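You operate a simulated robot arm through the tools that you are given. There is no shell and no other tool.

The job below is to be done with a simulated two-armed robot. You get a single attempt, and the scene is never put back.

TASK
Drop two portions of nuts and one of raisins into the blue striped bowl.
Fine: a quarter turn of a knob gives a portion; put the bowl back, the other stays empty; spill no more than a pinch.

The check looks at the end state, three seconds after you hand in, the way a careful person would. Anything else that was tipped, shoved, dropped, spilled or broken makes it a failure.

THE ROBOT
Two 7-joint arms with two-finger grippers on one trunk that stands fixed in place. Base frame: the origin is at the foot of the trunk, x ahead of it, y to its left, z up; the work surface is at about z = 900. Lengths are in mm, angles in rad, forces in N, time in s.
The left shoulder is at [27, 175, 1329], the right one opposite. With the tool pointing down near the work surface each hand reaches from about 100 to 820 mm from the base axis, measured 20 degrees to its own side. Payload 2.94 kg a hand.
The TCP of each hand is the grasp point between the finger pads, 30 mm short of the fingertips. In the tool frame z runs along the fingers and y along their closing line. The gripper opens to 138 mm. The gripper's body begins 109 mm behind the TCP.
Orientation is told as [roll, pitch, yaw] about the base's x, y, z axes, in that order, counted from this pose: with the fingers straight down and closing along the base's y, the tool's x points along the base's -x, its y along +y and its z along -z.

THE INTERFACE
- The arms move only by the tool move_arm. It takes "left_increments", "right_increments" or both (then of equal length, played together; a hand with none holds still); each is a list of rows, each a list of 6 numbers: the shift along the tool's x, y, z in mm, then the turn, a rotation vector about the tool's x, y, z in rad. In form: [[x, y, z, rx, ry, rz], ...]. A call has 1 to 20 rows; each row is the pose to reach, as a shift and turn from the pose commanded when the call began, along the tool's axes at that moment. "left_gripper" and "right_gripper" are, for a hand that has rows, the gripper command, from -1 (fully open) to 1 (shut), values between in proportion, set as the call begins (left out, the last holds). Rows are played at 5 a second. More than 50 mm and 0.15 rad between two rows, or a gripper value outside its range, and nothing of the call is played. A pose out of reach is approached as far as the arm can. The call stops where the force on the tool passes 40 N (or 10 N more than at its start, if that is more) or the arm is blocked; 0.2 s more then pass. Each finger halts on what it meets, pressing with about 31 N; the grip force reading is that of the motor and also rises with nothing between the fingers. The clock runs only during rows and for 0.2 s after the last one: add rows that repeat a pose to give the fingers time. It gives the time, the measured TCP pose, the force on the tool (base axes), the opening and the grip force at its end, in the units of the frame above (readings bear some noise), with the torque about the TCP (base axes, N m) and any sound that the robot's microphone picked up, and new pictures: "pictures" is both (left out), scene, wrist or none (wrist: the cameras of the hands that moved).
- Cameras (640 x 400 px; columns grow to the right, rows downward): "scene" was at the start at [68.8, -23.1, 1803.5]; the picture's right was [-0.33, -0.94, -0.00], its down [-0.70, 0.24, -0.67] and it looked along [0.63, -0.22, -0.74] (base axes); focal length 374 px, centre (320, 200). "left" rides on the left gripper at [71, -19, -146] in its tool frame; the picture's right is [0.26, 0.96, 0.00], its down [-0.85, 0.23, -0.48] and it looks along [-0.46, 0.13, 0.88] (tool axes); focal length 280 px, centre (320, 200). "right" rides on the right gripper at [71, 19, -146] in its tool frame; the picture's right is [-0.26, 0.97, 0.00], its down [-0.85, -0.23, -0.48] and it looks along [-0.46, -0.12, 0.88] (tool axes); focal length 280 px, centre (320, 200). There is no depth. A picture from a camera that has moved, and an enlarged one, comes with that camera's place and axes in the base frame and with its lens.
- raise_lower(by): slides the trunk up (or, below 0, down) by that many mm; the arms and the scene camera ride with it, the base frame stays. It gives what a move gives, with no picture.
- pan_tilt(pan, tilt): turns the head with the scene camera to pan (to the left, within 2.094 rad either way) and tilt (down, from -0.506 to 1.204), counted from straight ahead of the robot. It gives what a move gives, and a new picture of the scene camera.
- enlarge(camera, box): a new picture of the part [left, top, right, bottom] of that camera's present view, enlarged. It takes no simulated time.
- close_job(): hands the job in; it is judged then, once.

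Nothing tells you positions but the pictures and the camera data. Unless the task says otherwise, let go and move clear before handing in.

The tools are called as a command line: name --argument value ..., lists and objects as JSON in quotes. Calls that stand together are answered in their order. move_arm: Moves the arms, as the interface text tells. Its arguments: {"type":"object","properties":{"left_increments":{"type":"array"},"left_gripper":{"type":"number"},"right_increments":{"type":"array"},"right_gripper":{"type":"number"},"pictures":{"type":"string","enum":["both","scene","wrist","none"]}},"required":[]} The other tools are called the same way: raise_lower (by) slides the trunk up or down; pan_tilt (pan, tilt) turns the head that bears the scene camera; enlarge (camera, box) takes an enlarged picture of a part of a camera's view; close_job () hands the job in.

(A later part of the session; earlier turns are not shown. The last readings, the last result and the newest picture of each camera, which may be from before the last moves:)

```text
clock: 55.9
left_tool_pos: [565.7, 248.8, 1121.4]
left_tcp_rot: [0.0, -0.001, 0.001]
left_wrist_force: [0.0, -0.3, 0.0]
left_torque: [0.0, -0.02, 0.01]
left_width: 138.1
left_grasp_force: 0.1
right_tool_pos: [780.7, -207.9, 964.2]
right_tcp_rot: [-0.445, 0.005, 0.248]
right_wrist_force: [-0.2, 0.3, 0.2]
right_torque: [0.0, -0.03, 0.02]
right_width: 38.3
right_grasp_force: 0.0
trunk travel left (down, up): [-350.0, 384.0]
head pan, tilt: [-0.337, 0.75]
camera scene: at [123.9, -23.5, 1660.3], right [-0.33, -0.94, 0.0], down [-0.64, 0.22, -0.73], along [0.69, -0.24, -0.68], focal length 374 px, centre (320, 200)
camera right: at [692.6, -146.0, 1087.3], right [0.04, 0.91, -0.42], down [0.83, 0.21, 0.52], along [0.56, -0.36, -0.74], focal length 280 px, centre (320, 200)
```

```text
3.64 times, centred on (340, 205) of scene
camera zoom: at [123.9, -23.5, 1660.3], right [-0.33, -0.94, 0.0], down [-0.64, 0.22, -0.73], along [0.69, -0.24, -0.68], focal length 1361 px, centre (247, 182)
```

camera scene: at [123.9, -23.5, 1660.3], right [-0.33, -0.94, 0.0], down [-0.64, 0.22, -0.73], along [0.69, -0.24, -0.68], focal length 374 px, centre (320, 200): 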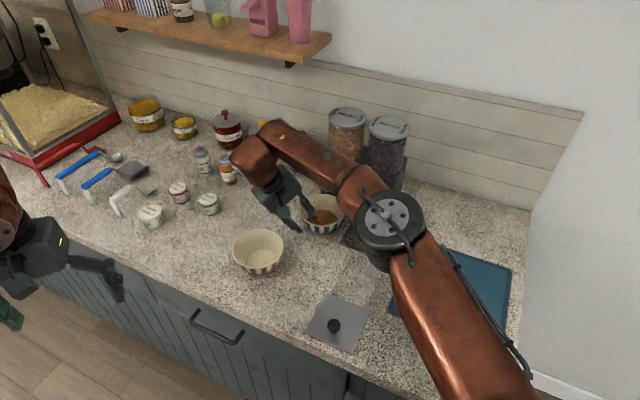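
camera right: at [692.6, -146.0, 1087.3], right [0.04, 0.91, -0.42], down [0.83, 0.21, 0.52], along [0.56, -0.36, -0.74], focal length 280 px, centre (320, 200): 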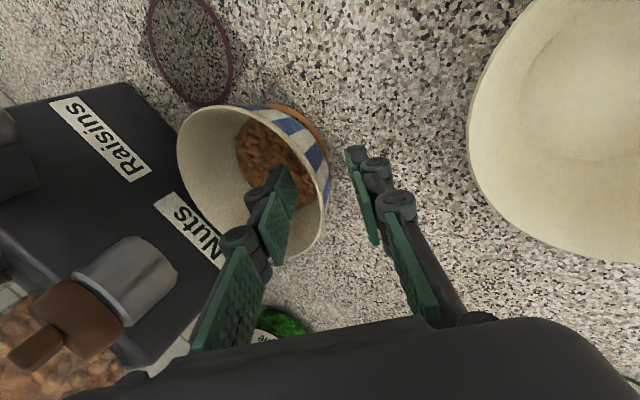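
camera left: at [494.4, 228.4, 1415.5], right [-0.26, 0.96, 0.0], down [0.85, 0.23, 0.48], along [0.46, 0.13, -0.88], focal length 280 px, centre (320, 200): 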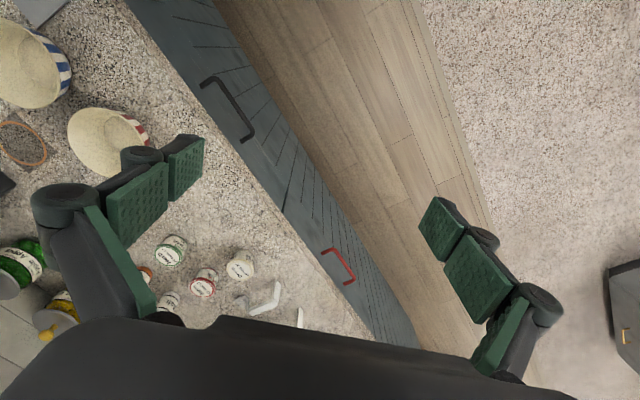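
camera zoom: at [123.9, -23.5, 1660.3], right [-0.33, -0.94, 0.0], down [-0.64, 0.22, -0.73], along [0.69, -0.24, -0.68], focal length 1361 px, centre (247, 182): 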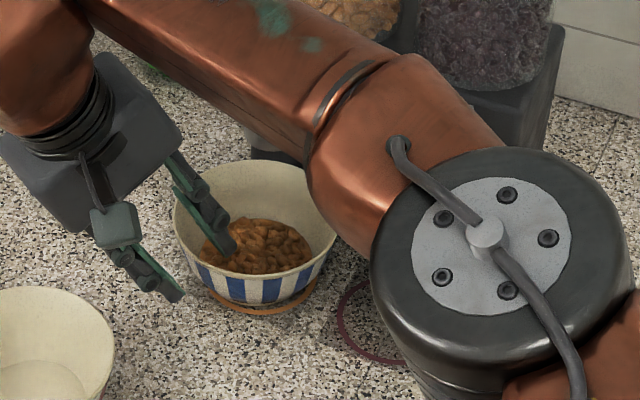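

The finger hovers above the nuts and the wall is centred between the pads. I'm closing the grip.

move_arm --right_increments '[[0, 0, 0, 0, 0, 0], [0, 0, 0, 0, 0, 0], [0, 0, 0, 0, 0, 0], [0, 0, 0, 0, 0, 0], [0, 0, 0, 0, 0, 0]]' --right_gripper 1 --pictures "wrist"

enlarge --camera "right" --box '[140, 60, 380, 260]'

enlarge --camera "scene" --box '[260, 150, 420, 260]'

```text
clock: 57.1
left_tool_pos: [565.5, 248.5, 1120.1]
left_tcp_rot: [-0.002, 0.0, 0.0]
left_wrist_force: [-0.7, -0.1, 0.1]
left_torque: [-0.02, -0.03, 0.02]
left_width: 138.0
left_grasp_force: 0.0
right_tool_pos: [780.6, -207.5, 963.7]
right_tcp_rot: [-0.447, 0.006, 0.247]
right_wrist_force: [0.9, -0.1, -0.4]
right_torque: [0.03, 0.01, -0.01]
right_width: 5.9
right_grasp_force: 30.6
trunk travel left (down, up): [-350.0, 384.0]
head pan, tilt: [-0.337, 0.75]
camera right: at [692.8, -146.1, 1087.1], right [0.04, 0.91, -0.42], down [0.83, 0.21, 0.52], along [0.56, -0.36, -0.74], focal length 280 px, centre (320, 200)
```

right: 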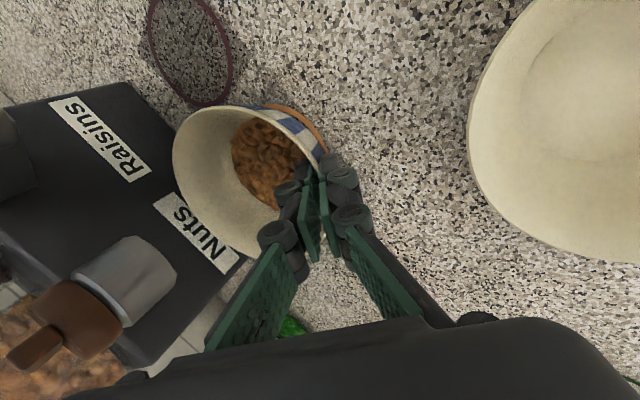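

```text
2.00 times, centred on (260, 160) of right
camera zoom: at [692.8, -146.1, 1087.1], right [0.04, 0.91, -0.42], down [0.83, 0.21, 0.52], along [0.56, -0.36, -0.74], focal length 561 px, centre (440, 280)
```

zoom: 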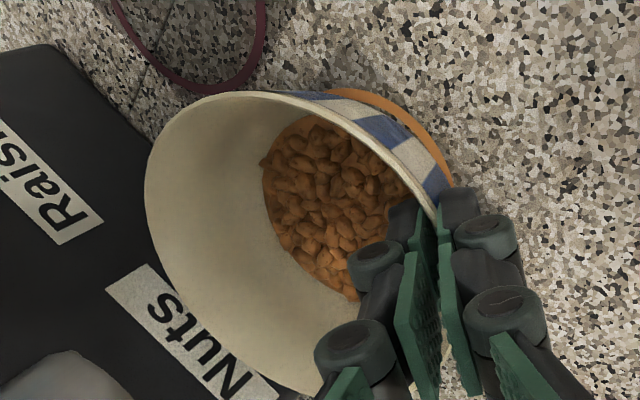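

```text
3.64 times, centred on (340, 205) of scene
camera zoom: at [124.5, -23.8, 1660.2], right [-0.33, -0.94, 0.0], down [-0.64, 0.23, -0.73], along [0.69, -0.24, -0.68], focal length 1361 px, centre (247, 182)
```

zoom: 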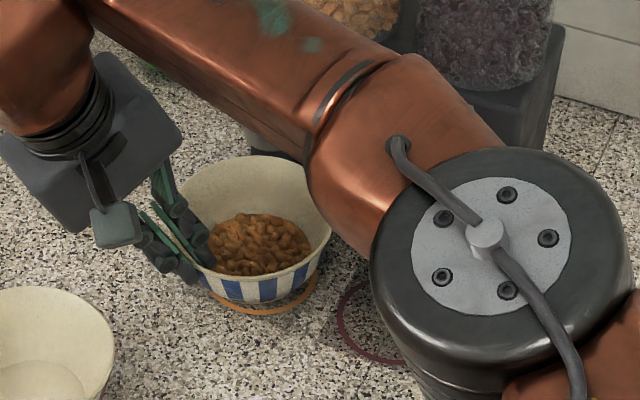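

The grip is secure (5.9 mm, 31 N) and the nuts are undisturbed. I'm lifting 30 mm and checking before I move sideways.

move_arm --right_increments '[[0, -4.3, -9, 0, 0, 0], [0, -8.5, -18.1, 0, 0, 0], [0, -12.8, -27.1, 0, 0, 0], [0, -12.8, -27.1, 0, 0, 0]]' --right_gripper 1 --pictures "wrist"

enlarge --camera "right" --box '[140, 60, 380, 260]'

enlarge --camera "scene" --box '[260, 150, 420, 260]'

```text
clock: 58.1
left_tool_pos: [567.1, 248.0, 1120.2]
left_tcp_rot: [0.001, -0.002, 0.0]
left_wrist_force: [0.5, -1.0, -0.9]
left_torque: [0.02, 0.01, -0.05]
left_width: 138.0
left_grasp_force: 0.2
right_tool_pos: [780.7, -206.7, 994.7]
right_tcp_rot: [-0.444, 0.006, 0.248]
right_wrist_force: [-0.4, 0.0, -0.4]
right_torque: [0.05, 0.02, 0.0]
right_width: 6.1
right_grasp_force: 30.9
trunk travel left (down, up): [-350.0, 384.0]
head pan, tilt: [-0.337, 0.75]
camera right: at [692.9, -146.0, 1117.3], right [0.04, 0.91, -0.42], down [0.83, 0.21, 0.52], along [0.56, -0.36, -0.74], focal length 280 px, centre (320, 200)
```

right: 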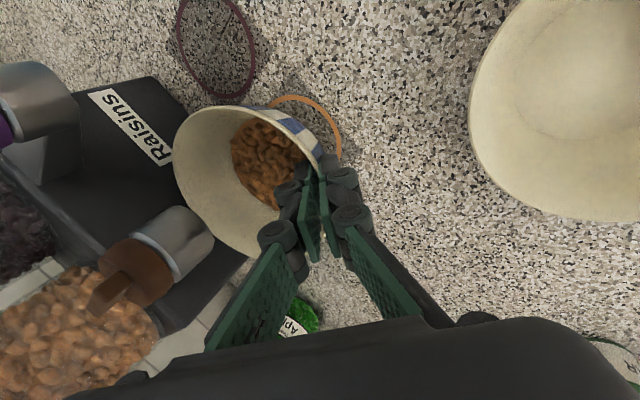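

```text
2.00 times, centred on (260, 160) of right
camera zoom: at [692.9, -146.0, 1117.3], right [0.04, 0.91, -0.42], down [0.83, 0.21, 0.52], along [0.56, -0.36, -0.74], focal length 561 px, centre (440, 280)
```

zoom: 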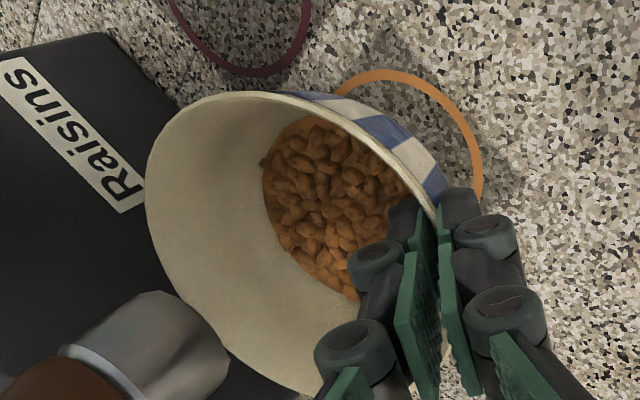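

```text
3.64 times, centred on (340, 205) of scene
camera zoom: at [124.7, -23.9, 1660.2], right [-0.33, -0.94, 0.0], down [-0.64, 0.23, -0.73], along [0.69, -0.24, -0.68], focal length 1361 px, centre (247, 182)
```

zoom: 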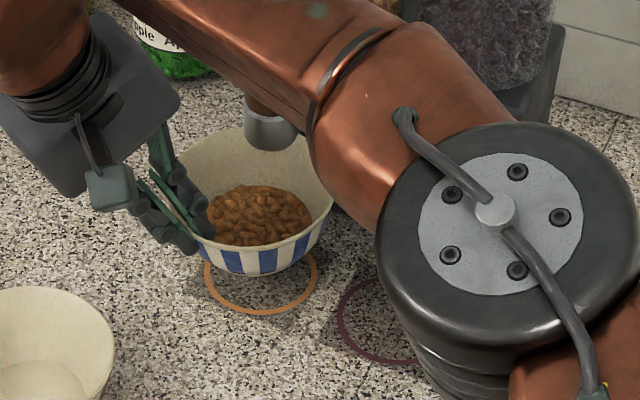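

The lift is good. I'm carrying the bowl steadily across to the purple (raisins) ring.

move_arm --right_increments '[[11.9, -6.9, 3.2, 0, 0, 0], [23.7, -13.7, 6.5, 0, 0, 0], [35.6, -20.6, 9.7, 0, 0, 0], [47.4, -27.4, 13, 0, 0, 0], [59.3, -34.3, 16.2, 0, 0, 0], [71.1, -41.1, 19.4, 0, 0, 0], [83, -48, 22.7, 0, 0, 0], [94.8, -54.8, 25.9, 0, 0, 0], [94.8, -54.8, 25.9, 0, 0, 0]]' --pictures "both"

enlarge --camera "right" --box '[140, 60, 380, 260]'

enlarge --camera "scene" --box '[260, 150, 420, 260]'

```text
clock: 60.1
left_tool_pos: [565.4, 248.2, 1118.6]
left_tcp_rot: [-0.001, 0.002, 0.001]
left_wrist_force: [0.6, -0.1, -0.1]
left_torque: [-0.02, 0.02, 0.01]
left_width: 138.1
left_grasp_force: 0.0
right_tool_pos: [703.6, -288.8, 994.6]
right_tcp_rot: [-0.445, 0.008, 0.248]
right_wrist_force: [-0.4, -0.3, -1.2]
right_torque: [0.05, 0.01, 0.01]
right_width: 6.0
right_grasp_force: 31.3
trunk travel left (down, up): [-350.0, 384.0]
head pan, tilt: [-0.337, 0.75]
camera scene: at [124.7, -23.5, 1660.2], right [-0.33, -0.94, 0.0], down [-0.64, 0.22, -0.73], along [0.69, -0.24, -0.68], focal length 374 px, centre (320, 200)
camera right: at [615.4, -227.8, 1117.8], right [0.04, 0.91, -0.42], down [0.83, 0.21, 0.52], along [0.56, -0.36, -0.74], focal length 280 px, centre (320, 200)
```

scene: 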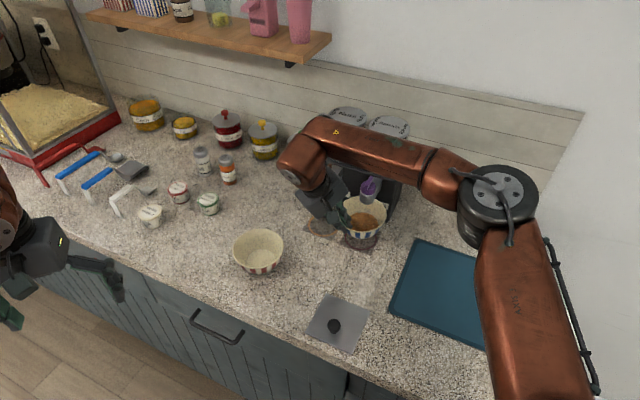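
right: 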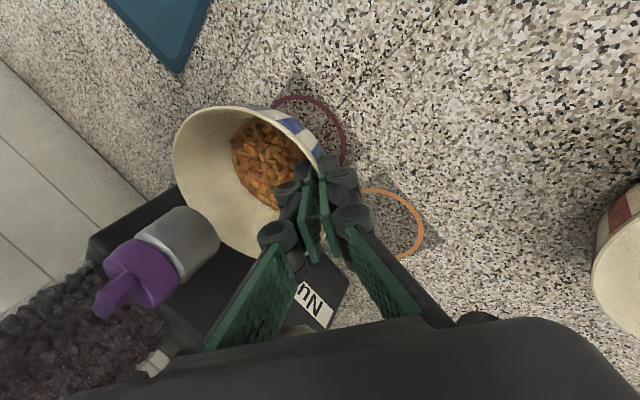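

```text
2.00 times, centred on (260, 160) of right
camera zoom: at [615.4, -227.8, 1117.8], right [0.04, 0.91, -0.42], down [0.83, 0.21, 0.52], along [0.56, -0.36, -0.74], focal length 561 px, centre (440, 280)
```

zoom: 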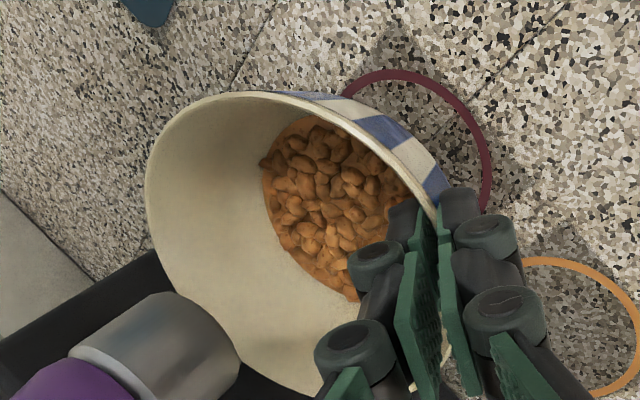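

```text
3.64 times, centred on (340, 205) of scene
camera zoom: at [124.7, -23.5, 1660.2], right [-0.33, -0.94, 0.0], down [-0.64, 0.22, -0.73], along [0.69, -0.24, -0.68], focal length 1361 px, centre (247, 182)
```

zoom: 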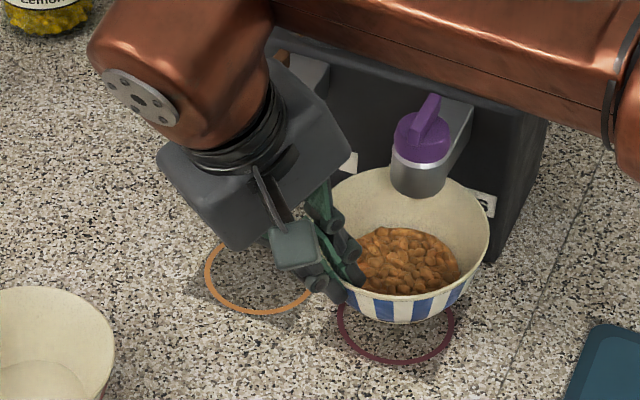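

The bowl is above the purple ring. I'm lowering 30 mm and releasing it.

move_arm --right_increments '[[0, 4.3, 9, 0, 0, 0], [0, 8.5, 18.1, 0, 0, 0], [0, 12.7, 26.8, 0, 0, 0], [0, 12.7, 26.8, 0, 0, 0]]' --right_gripper 1 --pictures "none"

enlarge --camera "scene" --box '[280, 160, 420, 260]'

```text
clock: 61.1
left_tool_pos: [566.2, 248.6, 1120.7]
left_tcp_rot: [-0.001, 0.0, 0.0]
left_wrist_force: [-0.4, 1.2, -0.2]
left_torque: [0.0, 0.0, 0.02]
left_width: 138.2
left_grasp_force: 0.0
right_tool_pos: [703.5, -288.7, 965.3]
right_tcp_rot: [-0.446, 0.005, 0.247]
right_wrist_force: [0.6, 0.1, -0.1]
right_torque: [0.04, 0.02, 0.03]
right_width: 5.9
right_grasp_force: 30.6
trunk travel left (down, up): [-350.0, 384.0]
head pan, tilt: [-0.337, 0.75]
```

```text
4.00 times, centred on (350, 210) of scene
camera zoom: at [124.2, -23.9, 1660.3], right [-0.33, -0.94, 0.0], down [-0.64, 0.23, -0.73], along [0.69, -0.24, -0.68], focal length 1497 px, centre (200, 160)
```

zoom: 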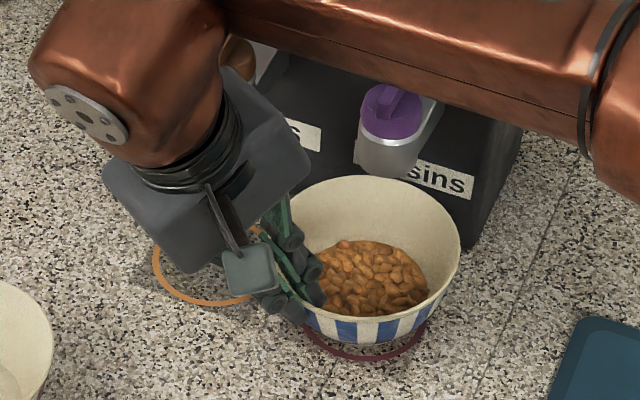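

move_arm --right_increments '[[0, 0.5, 1, 0, 0, 0], [0, 0.5, 1, 0, 0, 0]]' --right_gripper 1 --pictures "none"

move_arm --right_increments '[[0, 0, 0, 0, 0, 0], [0, 0, 0, 0, 0, 0], [0, 0, 0, 0, 0, 0], [0, 0, 0, 0, 0, 0]]' --right_gripper 0.45 --pictures "both"

enlarge --camera "scene" --box '[280, 160, 420, 260]'

```text
clock: 61.7
left_tool_pos: [566.3, 250.5, 1119.7]
left_tcp_rot: [0.0, 0.0, 0.0]
left_wrist_force: [-0.6, -0.1, -0.4]
left_torque: [0.01, -0.06, -0.04]
left_width: 138.1
left_grasp_force: 0.0
right_tool_pos: [704.2, -288.6, 963.1]
right_tcp_rot: [-0.445, 0.006, 0.248]
right_wrist_force: [-0.1, -0.1, -1.1]
right_torque: [0.07, 0.05, -0.02]
right_width: 6.3
right_grasp_force: 30.5
trunk travel left (down, up): [-350.0, 384.0]
head pan, tilt: [-0.337, 0.75]
```

```text
clock: 62.7
left_tool_pos: [565.6, 248.8, 1120.1]
left_tcp_rot: [0.001, -0.001, 0.0]
left_wrist_force: [0.3, -0.7, 0.1]
left_torque: [0.0, 0.01, 0.02]
left_width: 138.1
left_grasp_force: 0.1
right_tool_pos: [702.6, -289.0, 963.3]
right_tcp_rot: [-0.446, 0.005, 0.248]
right_wrist_force: [-0.1, -0.1, 0.2]
right_torque: [-0.04, -0.04, -0.03]
right_width: 38.1
right_grasp_force: 0.0
trunk travel left (down, up): [-350.0, 384.0]
head pan, tilt: [-0.337, 0.75]
camera scene: at [124.3, -24.0, 1660.2], right [-0.33, -0.94, 0.0], down [-0.64, 0.23, -0.73], along [0.69, -0.24, -0.68], focal length 374 px, centre (320, 200)
camera right: at [615.3, -228.1, 1087.4], right [0.04, 0.91, -0.42], down [0.83, 0.21, 0.52], along [0.56, -0.36, -0.74], focal length 280 px, centre (320, 200)
```

scene: 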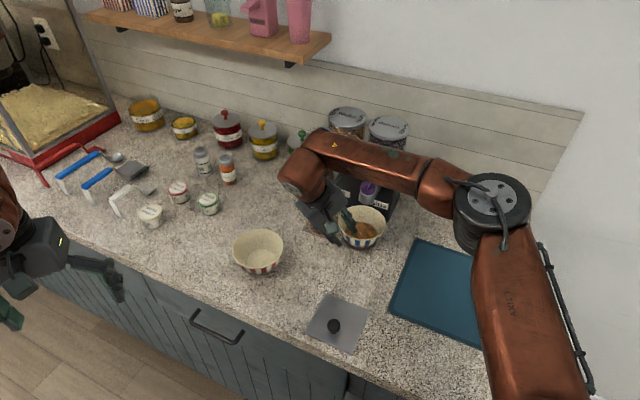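
right: 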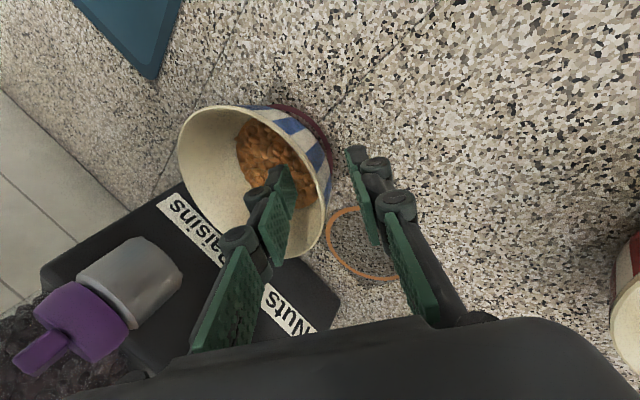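

```text
4.00 times, centred on (350, 210) of scene
camera zoom: at [124.3, -24.0, 1660.2], right [-0.33, -0.94, 0.0], down [-0.64, 0.23, -0.73], along [0.69, -0.24, -0.68], focal length 1497 px, centre (200, 160)
```

zoom: 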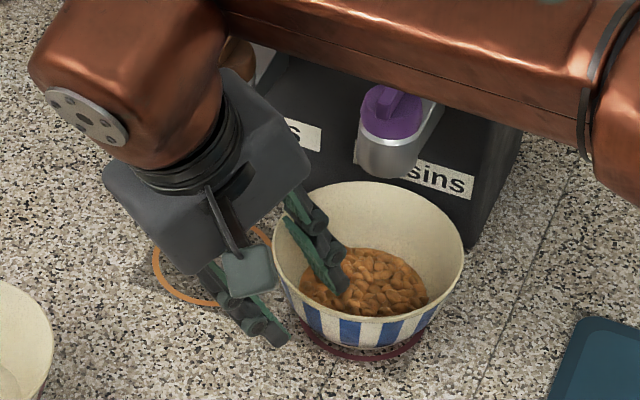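

The bowl stands on the purple ring. I'm retracting along the tool axis and then raising the trunk for the raisins knob.

move_arm --right_increments '[[0, 0, -30, 0, 0, 0], [0, 0, -65, 0, 0, 0], [0, 0, -100, 0, 0, 0], [0, 0, -130, 0, 0, 0], [30, 0, -130, 0, 0, 0], [30, 0, -130, 0, 0, 0]]' --pictures "wrist"

enlarge --camera "scene" --box '[280, 160, 420, 260]'

raise_lower --by 150

```text
clock: 64.1
left_tool_pos: [566.3, 249.5, 1119.1]
left_tcp_rot: [-0.002, 0.002, 0.001]
left_wrist_force: [-0.1, 1.8, 0.4]
left_torque: [-0.06, 0.01, -0.03]
left_width: 137.8
left_grasp_force: 0.1
right_tool_pos: [661.7, -240.2, 1080.7]
right_tcp_rot: [-0.445, 0.007, 0.248]
right_wrist_force: [-1.0, -0.2, 0.1]
right_torque: [0.0, 0.02, -0.02]
right_width: 38.1
right_grasp_force: 0.0
trunk travel left (down, up): [-350.0, 384.0]
head pan, tilt: [-0.337, 0.75]
camera right: at [573.7, -179.2, 1204.3], right [0.04, 0.91, -0.42], down [0.83, 0.21, 0.52], along [0.56, -0.36, -0.74], focal length 280 px, centre (320, 200)
```

right: 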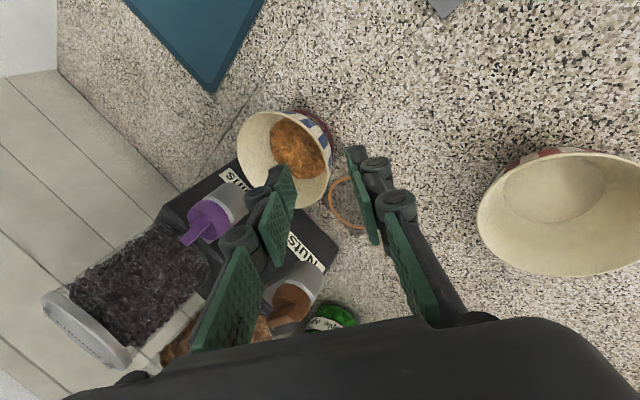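

```text
4.00 times, centred on (350, 210) of scene
camera zoom: at [125.3, -22.3, 1660.1], right [-0.33, -0.94, 0.0], down [-0.64, 0.22, -0.73], along [0.69, -0.24, -0.68], focal length 1497 px, centre (200, 160)
```

zoom: 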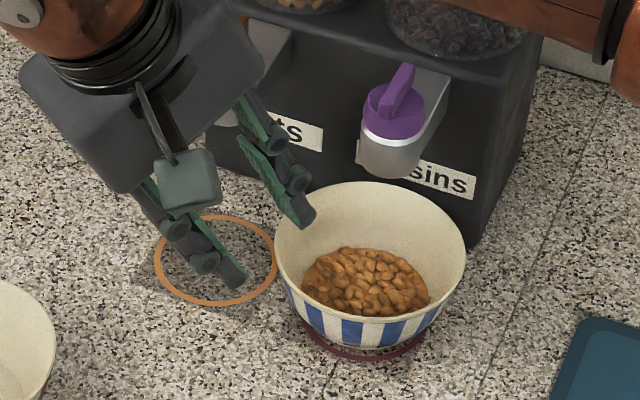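

```text
clock: 65.9
left_tool_pos: [566.3, 249.0, 1270.0]
left_tcp_rot: [0.0, 0.001, 0.0]
left_wrist_force: [-0.5, 0.7, 1.2]
left_torque: [0.0, 0.01, 0.0]
left_width: 138.0
left_grasp_force: 0.0
right_tool_pos: [661.9, -242.1, 1230.9]
right_tcp_rot: [-0.444, 0.006, 0.248]
right_wrist_force: [0.4, -0.4, 0.5]
right_torque: [-0.02, 0.0, 0.03]
right_width: 38.3
right_grasp_force: 0.1
trunk travel left (down, up): [-500.0, 234.0]
head pan, tilt: [-0.337, 0.75]
```

The bowl is in position for the raisins. I'm reorienting to the knob-pushing pose and hovering in front of the raisins knob.

move_arm --right_increments '[[1.8, -7.9, 7.6, -0.0323, 0.0036, 0.1155], [3.6, -15.9, 15.1, -0.0647, 0.0073, 0.231], [5.5, -23.8, 22.7, -0.097, 0.0109, 0.3465], [7.3, -31.7, 30.3, -0.1293, 0.0146, 0.462], [9.1, -39.7, 37.8, -0.1617, 0.0182, 0.5774], [10.9, -47.6, 45.4, -0.194, 0.0219, 0.6929], [12.8, -55.5, 53, -0.2263, 0.0255, 0.8084], [14.6, -63.5, 60.5, -0.2587, 0.0292, 0.9239], [16.4, -71.4, 68.1, -0.291, 0.0328, 1.0394], [16.4, -71.4, 68.1, -0.291, 0.0328, 1.0394]]' --right_gripper 1 --pictures "both"

enlarge --camera "right" --box '[220, 80, 440, 240]'

enlarge --camera "scene" --box '[290, 150, 410, 250]'

```text
clock: 68.1
left_tool_pos: [566.8, 249.6, 1270.6]
left_tcp_rot: [0.0, 0.002, -0.001]
left_wrist_force: [0.5, -0.5, -0.5]
left_torque: [-0.01, 0.02, -0.01]
left_width: 138.0
left_grasp_force: 0.1
right_tool_pos: [668.6, -336.7, 1200.8]
right_tcp_rot: [-0.009, -0.214, -0.774]
right_wrist_force: [-0.4, -0.5, 0.6]
right_torque: [-0.01, 0.02, -0.01]
right_width: 0.0
right_grasp_force: 28.4
trunk travel left (down, up): [-500.0, 234.0]
head pan, tilt: [-0.337, 0.75]
camera scene: at [72.8, -23.3, 1810.4], right [-0.33, -0.94, 0.0], down [-0.64, 0.22, -0.73], along [0.69, -0.24, -0.68], focal length 374 px, centre (320, 200)
camera right: at [610.2, -251.3, 1327.6], right [0.86, 0.51, 0.05], down [0.36, -0.67, 0.65], along [0.36, -0.54, -0.76], focal length 280 px, centre (320, 200)
```

scene: 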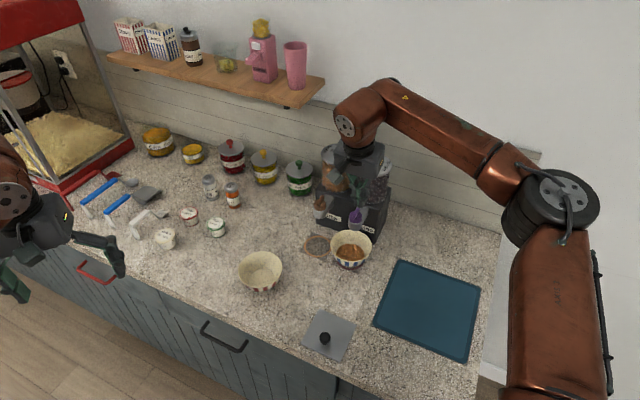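
right: 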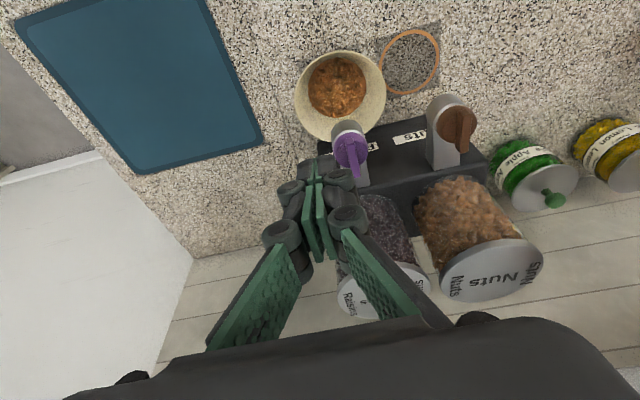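

```text
2.50 times, centred on (330, 160) of right
camera zoom: at [610.2, -251.3, 1327.6], right [0.86, 0.51, 0.05], down [0.36, -0.67, 0.65], along [0.36, -0.54, -0.76], focal length 701 px, centre (295, 300)
```

zoom: 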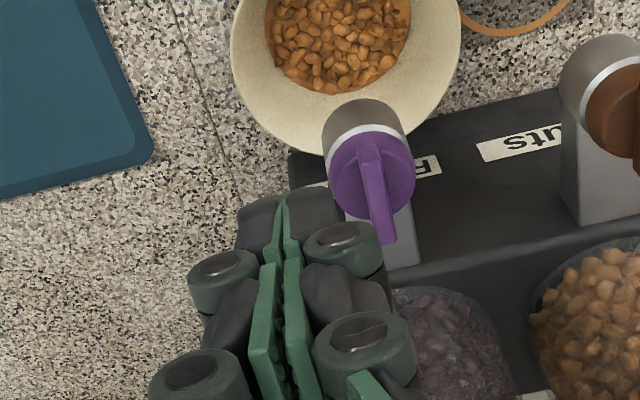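

```text
4.00 times, centred on (350, 200) of scene
camera zoom: at [72.8, -23.3, 1810.4], right [-0.33, -0.94, 0.0], down [-0.64, 0.22, -0.73], along [0.69, -0.24, -0.68], focal length 1497 px, centre (200, 200)
```

zoom: 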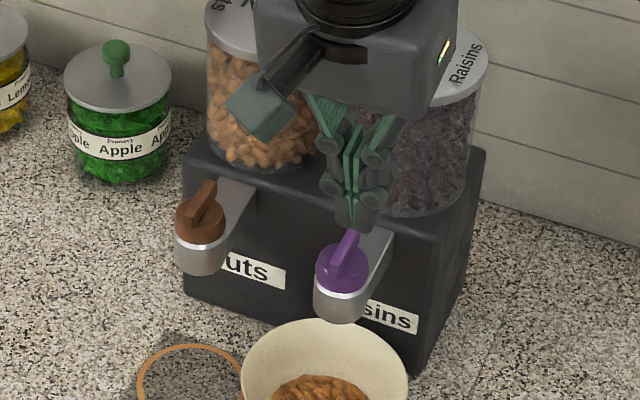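

The raisins knob axis is at about (729.2, -361). I'm lowering the closed fingertips to the front right of its bar, as I did before.

move_arm --right_increments '[[-1, 0.2, 22, 0, 0, 0], [-2, 0.4, 44, 0, 0, 0], [-3, 0.6, 66, 0, 0, 0], [-4, 0.8, 86, 0, 0, 0], [-4.6, 0.9, 100.8, 0, 0, 0], [-4.6, 0.9, 100.8, 0, 0, 0]]' --pictures "both"

enlarge --camera "right" --box '[220, 60, 440, 220]'

enlarge --camera "scene" --box '[310, 170, 410, 250]'

```text
clock: 69.5
left_tool_pos: [566.0, 248.2, 1269.8]
left_tcp_rot: [0.0, 0.0, -0.001]
left_wrist_force: [-0.1, 0.4, 0.3]
left_torque: [0.02, -0.03, 0.01]
left_width: 138.0
left_grasp_force: 0.1
right_tool_pos: [686.3, -355.0, 1103.4]
right_tcp_rot: [-0.006, -0.215, -0.773]
right_wrist_force: [-0.5, -0.6, 0.6]
right_torque: [0.0, 0.04, -0.02]
right_width: 0.0
right_grasp_force: 28.6
trunk travel left (down, up): [-500.0, 234.0]
head pan, tilt: [-0.337, 0.75]
camera scene: at [72.5, -24.1, 1810.4], right [-0.33, -0.94, 0.0], down [-0.64, 0.23, -0.73], along [0.69, -0.24, -0.68], focal length 374 px, centre (320, 200)
camera right: at [629.0, -269.9, 1230.1], right [0.86, 0.51, 0.05], down [0.36, -0.67, 0.65], along [0.36, -0.54, -0.76], focal length 280 px, centre (320, 200)
```

scene: 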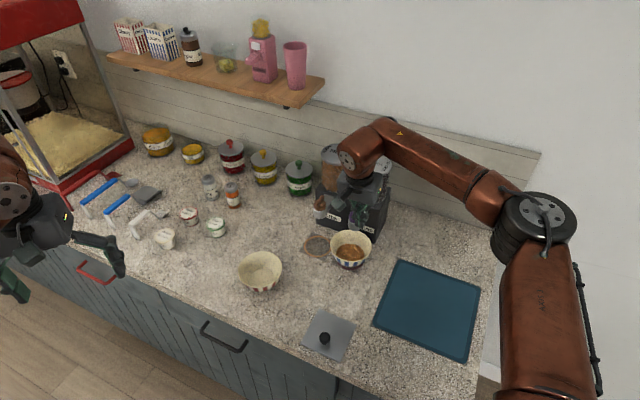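
right: 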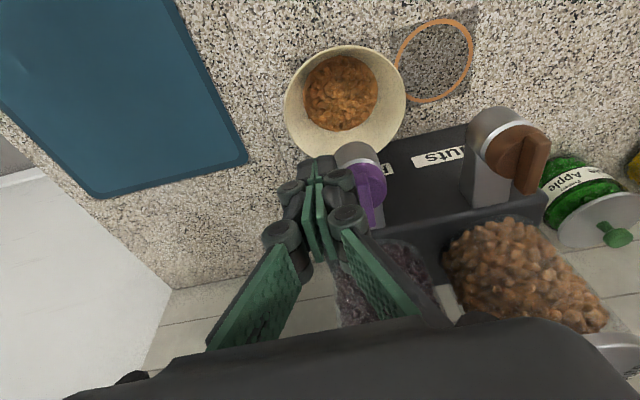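

```text
2.50 times, centred on (330, 140) of right
camera zoom: at [629.0, -269.9, 1230.1], right [0.86, 0.51, 0.05], down [0.36, -0.67, 0.65], along [0.36, -0.54, -0.76], focal length 701 px, centre (295, 350)
```

zoom: 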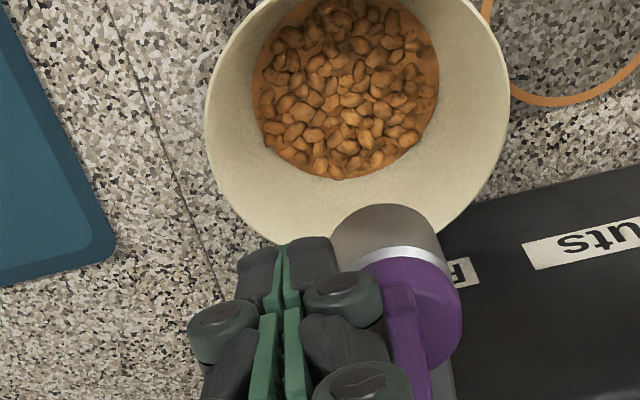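

```text
5.00 times, centred on (360, 210) of scene
camera zoom: at [72.5, -24.1, 1810.4], right [-0.33, -0.94, 0.0], down [-0.64, 0.23, -0.73], along [0.69, -0.24, -0.68], focal length 1871 px, centre (120, 150)
```

zoom: 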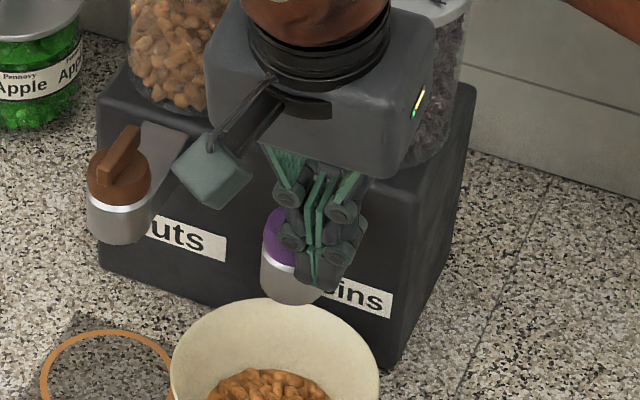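

move_arm --right_increments '[[-0.8, 6, 0.2, 0, 0, 0], [-1.7, 11.5, 0.4, 0, 0, 0], [-1.1, 15.6, 0.2, 0, 0, 0], [-1.6, 19.6, 0.3, 0, 0, 0], [-3.1, 23.4, 0.7, 0, 0, 0], [-5.5, 26.6, 1.2, 0, 0, 0], [-5.5, 26.6, 1.2, 0, 0, 0]]' --pictures "wrist"

enlarge --camera "right" --box '[220, 40, 440, 200]'

enlarge --camera "scene" --box '[310, 170, 410, 250]'

```text
clock: 71.1
left_tool_pos: [565.8, 248.7, 1270.7]
left_tcp_rot: [0.0, 0.0, 0.0]
left_wrist_force: [-0.2, 0.3, 0.2]
left_torque: [0.0, 0.02, -0.03]
left_width: 138.1
left_grasp_force: 0.1
right_tool_pos: [709.5, -340.3, 1104.0]
right_tcp_rot: [-0.005, -0.216, -0.775]
right_wrist_force: [-0.6, -0.2, -0.4]
right_torque: [0.0, 0.0, -0.01]
right_width: 0.0
right_grasp_force: 28.1
trunk travel left (down, up): [-500.0, 234.0]
head pan, tilt: [-0.337, 0.75]
camera right: at [651.5, -255.1, 1230.0], right [0.86, 0.51, 0.05], down [0.36, -0.67, 0.65], along [0.36, -0.54, -0.76], focal length 280 px, centre (320, 200)
```

right: 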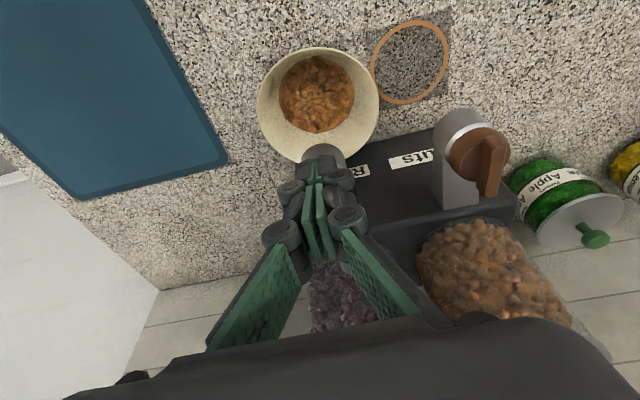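

```text
2.50 times, centred on (330, 120) of right
camera zoom: at [651.5, -255.1, 1230.0], right [0.86, 0.51, 0.05], down [0.36, -0.67, 0.65], along [0.36, -0.54, -0.76], focal length 701 px, centre (295, 400)
```

zoom: 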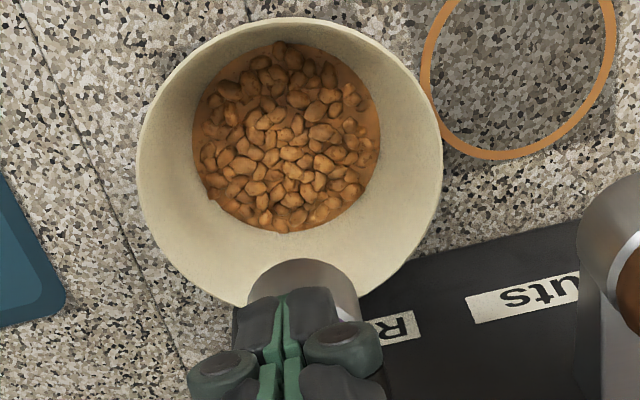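

```text
5.00 times, centred on (360, 210) of scene
camera zoom: at [72.5, -24.2, 1810.4], right [-0.33, -0.94, 0.0], down [-0.64, 0.23, -0.73], along [0.69, -0.24, -0.68], focal length 1871 px, centre (120, 150)
```

zoom: 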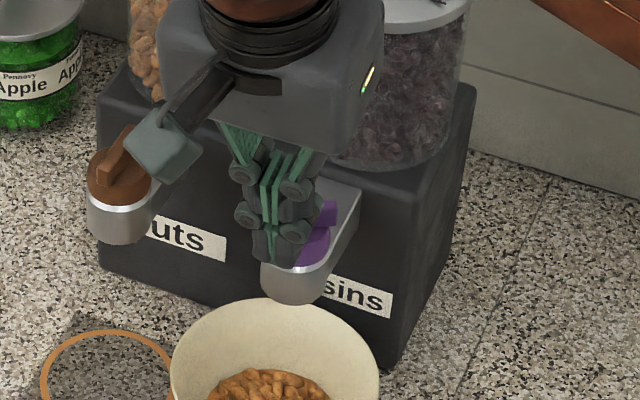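

The bar is at about 60° and nothing has dropped yet. I'm continuing gently to about 80°, where the nuts portion fell.

move_arm --right_increments '[[-1.6, 1.4, 0.4, 0, 0, 0], [-3.1, 2.5, 0.7, 0, 0, 0], [-4.3, 3.1, 0.9, 0, 0, 0], [-4.3, 3.1, 0.9, 0, 0, 0], [-4.3, 3.1, 0.9, 0, 0, 0]]' --pictures "wrist"

enlarge --camera "right" --box '[220, 20, 440, 180]'

enlarge --camera "scene" --box '[310, 180, 410, 270]'

```text
clock: 72.3
left_tool_pos: [565.7, 247.8, 1269.3]
left_tcp_rot: [0.001, 0.0, 0.0]
left_wrist_force: [0.3, 0.0, -1.0]
left_torque: [0.0, 0.01, 0.02]
left_width: 138.0
left_grasp_force: 0.1
right_tool_pos: [715.0, -340.2, 1104.0]
right_tcp_rot: [-0.006, -0.214, -0.774]
right_wrist_force: [-1.2, -0.4, -0.1]
right_torque: [0.02, -0.03, 0.0]
right_width: 0.0
right_grasp_force: 28.2
trunk travel left (down, up): [-500.0, 234.0]
head pan, tilt: [-0.337, 0.75]
camera right: at [656.8, -255.7, 1230.0], right [0.86, 0.51, 0.05], down [0.36, -0.67, 0.65], along [0.36, -0.54, -0.76], focal length 280 px, centre (320, 200)
```

right: 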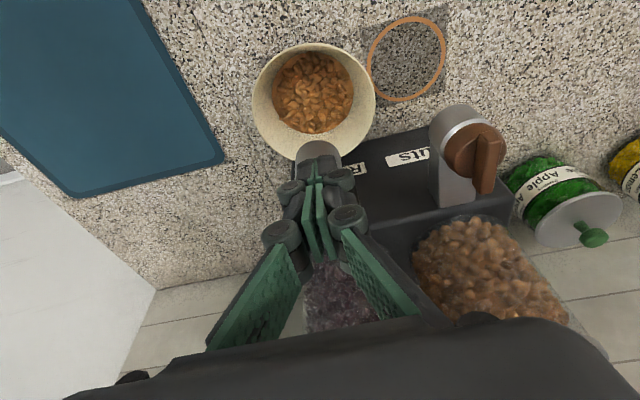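

```text
2.50 times, centred on (330, 100) of right
camera zoom: at [656.8, -255.7, 1230.0], right [0.86, 0.51, 0.05], down [0.36, -0.67, 0.65], along [0.36, -0.54, -0.76], focal length 701 px, centre (295, 450)
```

zoom: 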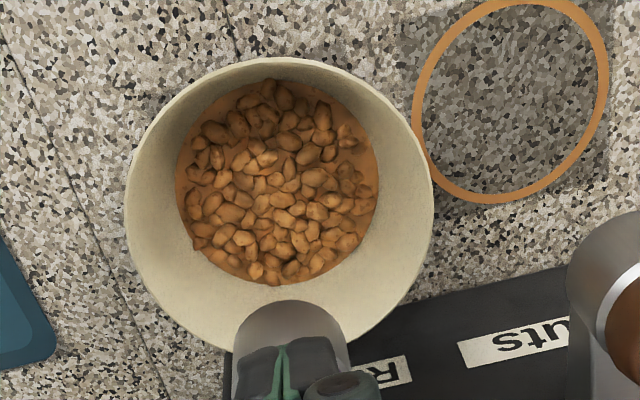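

```text
4.44 times, centred on (360, 225) of scene
camera zoom: at [72.6, -24.0, 1810.4], right [-0.33, -0.94, 0.0], down [-0.64, 0.23, -0.73], along [0.69, -0.24, -0.68], focal length 1663 px, centre (142, 89)
```

zoom: 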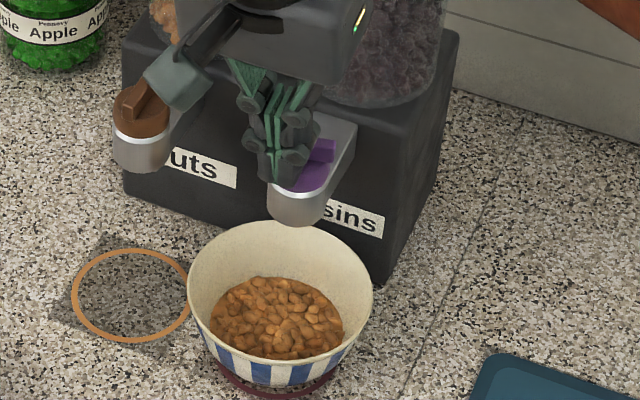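

The level rose again. I'm holding for a moment and looking closely to confirm it was raisins that dropped.

move_arm --right_increments '[[0, 0, 0, 0, 0, 0], [0, 0, 0, 0, 0, 0], [0, 0, 0, 0, 0, 0]]' --pictures "wrist"

enlarge --camera "right" --box '[240, 30, 390, 150]'

enlarge --camera "scene" --box '[320, 220, 380, 275]'

```text
clock: 73.1
left_tool_pos: [566.0, 247.3, 1270.9]
left_tcp_rot: [-0.001, -0.001, 0.0]
left_wrist_force: [-0.6, 0.1, -1.2]
left_torque: [0.0, 0.04, -0.01]
left_width: 138.0
left_grasp_force: 0.1
right_tool_pos: [714.6, -340.7, 1102.8]
right_tcp_rot: [-0.006, -0.216, -0.773]
right_wrist_force: [-0.2, 0.0, 0.2]
right_torque: [-0.02, 0.0, -0.01]
right_width: 0.0
right_grasp_force: 28.4
trunk travel left (down, up): [-500.0, 234.0]
head pan, tilt: [-0.337, 0.75]
camera right: at [656.8, -255.8, 1229.9], right [0.86, 0.51, 0.05], down [0.36, -0.67, 0.65], along [0.36, -0.54, -0.76], focal length 280 px, centre (320, 200)
```

right: 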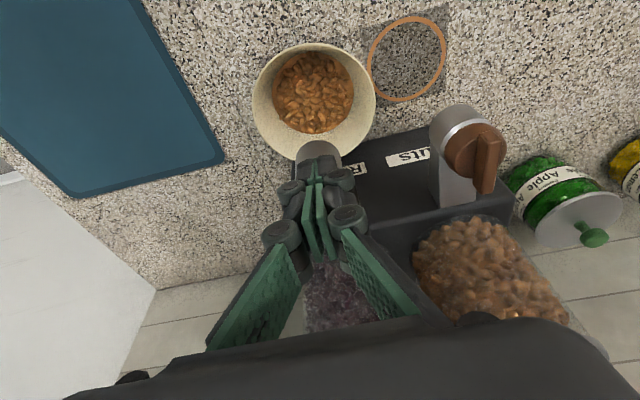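

```text
3.33 times, centred on (315, 90) of right
camera zoom: at [656.8, -255.8, 1229.9], right [0.86, 0.51, 0.05], down [0.36, -0.67, 0.65], along [0.36, -0.54, -0.76], focal length 935 px, centre (337, 567)
```

zoom: 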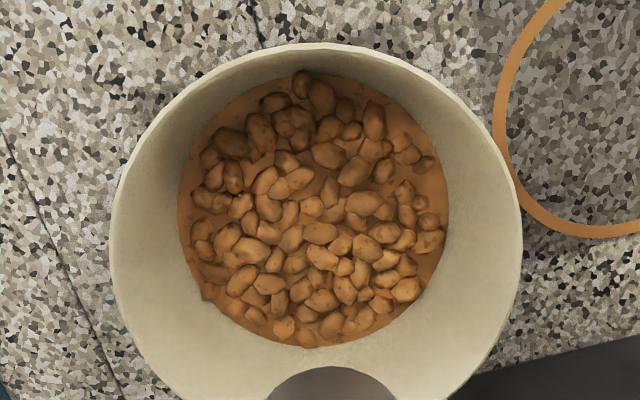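

```text
7.27 times, centred on (350, 248) of scene
camera zoom: at [72.6, -24.1, 1810.4], right [-0.33, -0.94, 0.0], down [-0.64, 0.23, -0.73], along [0.69, -0.24, -0.68], focal length 2722 px, centre (102, -146)
```

zoom: 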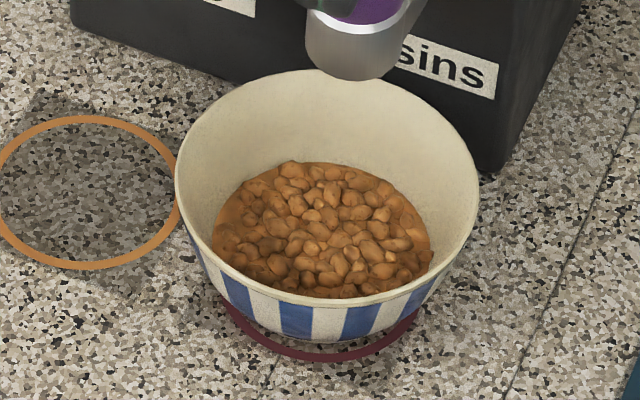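

The level is now three equal steps of about 6 mm up, so one raisin portion has been added (the heap keeps the nut texture), and nothing is spilled. I'm backing the fingertips off the knob and lifting away.

move_arm --right_increments '[[6, 0, -1.3, 0, 0, 0], [14, 0, -3, 0, 0, 0], [24, 0, -25, 0, 0, 0], [24, 0, -60, 0, 0, 0], [24, 0, -95, 0, 0, 0], [24, 0, -125, 0, 0, 0], [24, 0, -125, 0, 0, 0]]' --pictures "both"

enlarge --camera "scene" --box '[280, 140, 420, 280]'

enlarge --camera "right" --box '[240, 30, 480, 210]'

```text
clock: 74.7
left_tool_pos: [566.4, 248.1, 1270.1]
left_tcp_rot: [0.001, 0.0, 0.0]
left_wrist_force: [-0.8, 0.1, -0.1]
left_torque: [0.03, 0.06, -0.01]
left_width: 138.0
left_grasp_force: 0.0
right_tool_pos: [680.8, -305.5, 1220.6]
right_tcp_rot: [-0.005, -0.214, -0.773]
right_wrist_force: [0.5, 0.2, -0.8]
right_torque: [-0.02, 0.05, -0.01]
right_width: 0.0
right_grasp_force: 28.2
trunk travel left (down, up): [-500.0, 234.0]
head pan, tilt: [-0.337, 0.75]
camera scene: at [73.3, -24.7, 1810.3], right [-0.33, -0.94, 0.0], down [-0.64, 0.23, -0.73], along [0.69, -0.24, -0.68], focal length 374 px, centre (320, 200)
camera right: at [622.7, -220.2, 1346.6], right [0.86, 0.51, 0.05], down [0.36, -0.67, 0.65], along [0.36, -0.54, -0.76], focal length 280 px, centre (320, 200)
```

scene: 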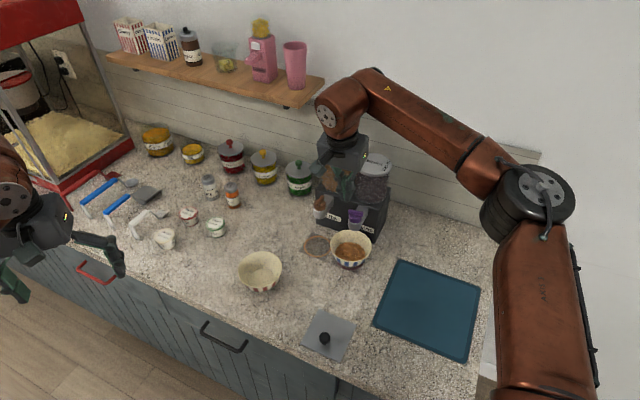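
right: 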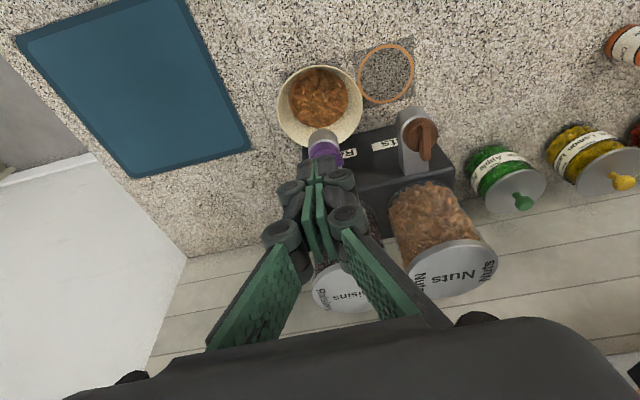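

```text
2.86 times, centred on (350, 210) of scene
camera zoom: at [73.3, -24.7, 1810.3], right [-0.33, -0.94, 0.0], down [-0.64, 0.23, -0.73], along [0.69, -0.24, -0.68], focal length 1069 px, centre (234, 171)
```

zoom: 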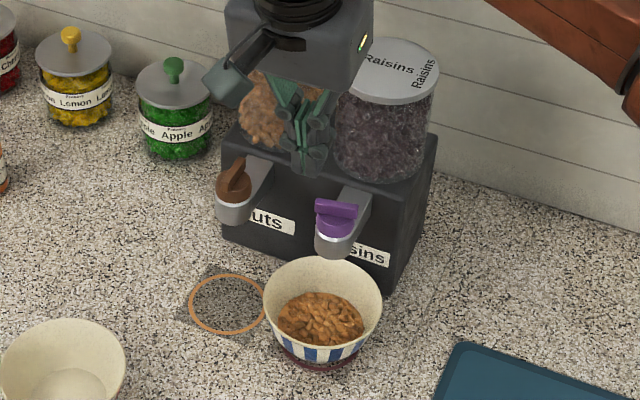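

```text
2.22 times, centred on (360, 120) of right
camera zoom: at [622.7, -220.2, 1346.6], right [0.86, 0.51, 0.05], down [0.36, -0.67, 0.65], along [0.36, -0.54, -0.76], focal length 623 px, centre (231, 378)
```

zoom: 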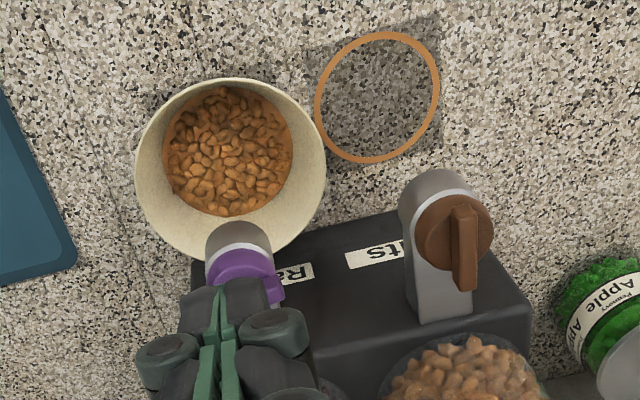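

move_arm --right_increments '[[6.1, 3.7, -2.4, 0.0323, -0.0036, -0.1155], [12.3, 7.3, -4.8, 0.0647, -0.0073, -0.231], [18.4, 11, -7.2, 0.097, -0.0109, -0.3465], [24.6, 14.6, -9.6, 0.1293, -0.0146, -0.462], [30.7, 18.3, -12, 0.1617, -0.0182, -0.5774], [36.9, 21.9, -14.4, 0.194, -0.0219, -0.6929], [43, 25.6, -16.8, 0.2263, -0.0255, -0.8084], [49.2, 29.2, -19.2, 0.2587, -0.0292, -0.9239], [55.3, 32.9, -21.6, 0.291, -0.0328, -1.0394], [55.3, 32.9, -21.6, 0.291, -0.0328, -1.0394]]' --right_gripper 0.45 --pictures "none"

raise_lower --by -150

```text
clock: 76.9
left_tool_pos: [565.7, 248.7, 1269.5]
left_tcp_rot: [0.0, -0.001, 0.001]
left_wrist_force: [1.1, 0.0, -0.5]
left_torque: [-0.02, 0.02, -0.03]
left_width: 137.9
left_grasp_force: 0.1
right_tool_pos: [660.2, -239.7, 1229.8]
right_tcp_rot: [-0.444, 0.007, 0.25]
right_wrist_force: [0.1, -1.0, 0.3]
right_torque: [0.06, 0.03, 0.0]
right_width: 38.1
right_grasp_force: 0.0
trunk travel left (down, up): [-500.0, 234.0]
head pan, tilt: [-0.337, 0.75]
```

```text
clock: 78.6
left_tool_pos: [564.2, 248.7, 1121.4]
left_tcp_rot: [0.001, -0.001, 0.001]
left_wrist_force: [-0.5, -0.5, 0.0]
left_torque: [-0.01, -0.03, -0.01]
left_width: 137.7
left_grasp_force: 0.1
right_tool_pos: [660.1, -239.7, 1080.0]
right_tcp_rot: [-0.446, 0.006, 0.248]
right_wrist_force: [-0.6, -1.2, -0.1]
right_torque: [-0.03, 0.0, 0.01]
right_width: 38.1
right_grasp_force: 0.1
trunk travel left (down, up): [-350.0, 384.0]
head pan, tilt: [-0.337, 0.75]
```

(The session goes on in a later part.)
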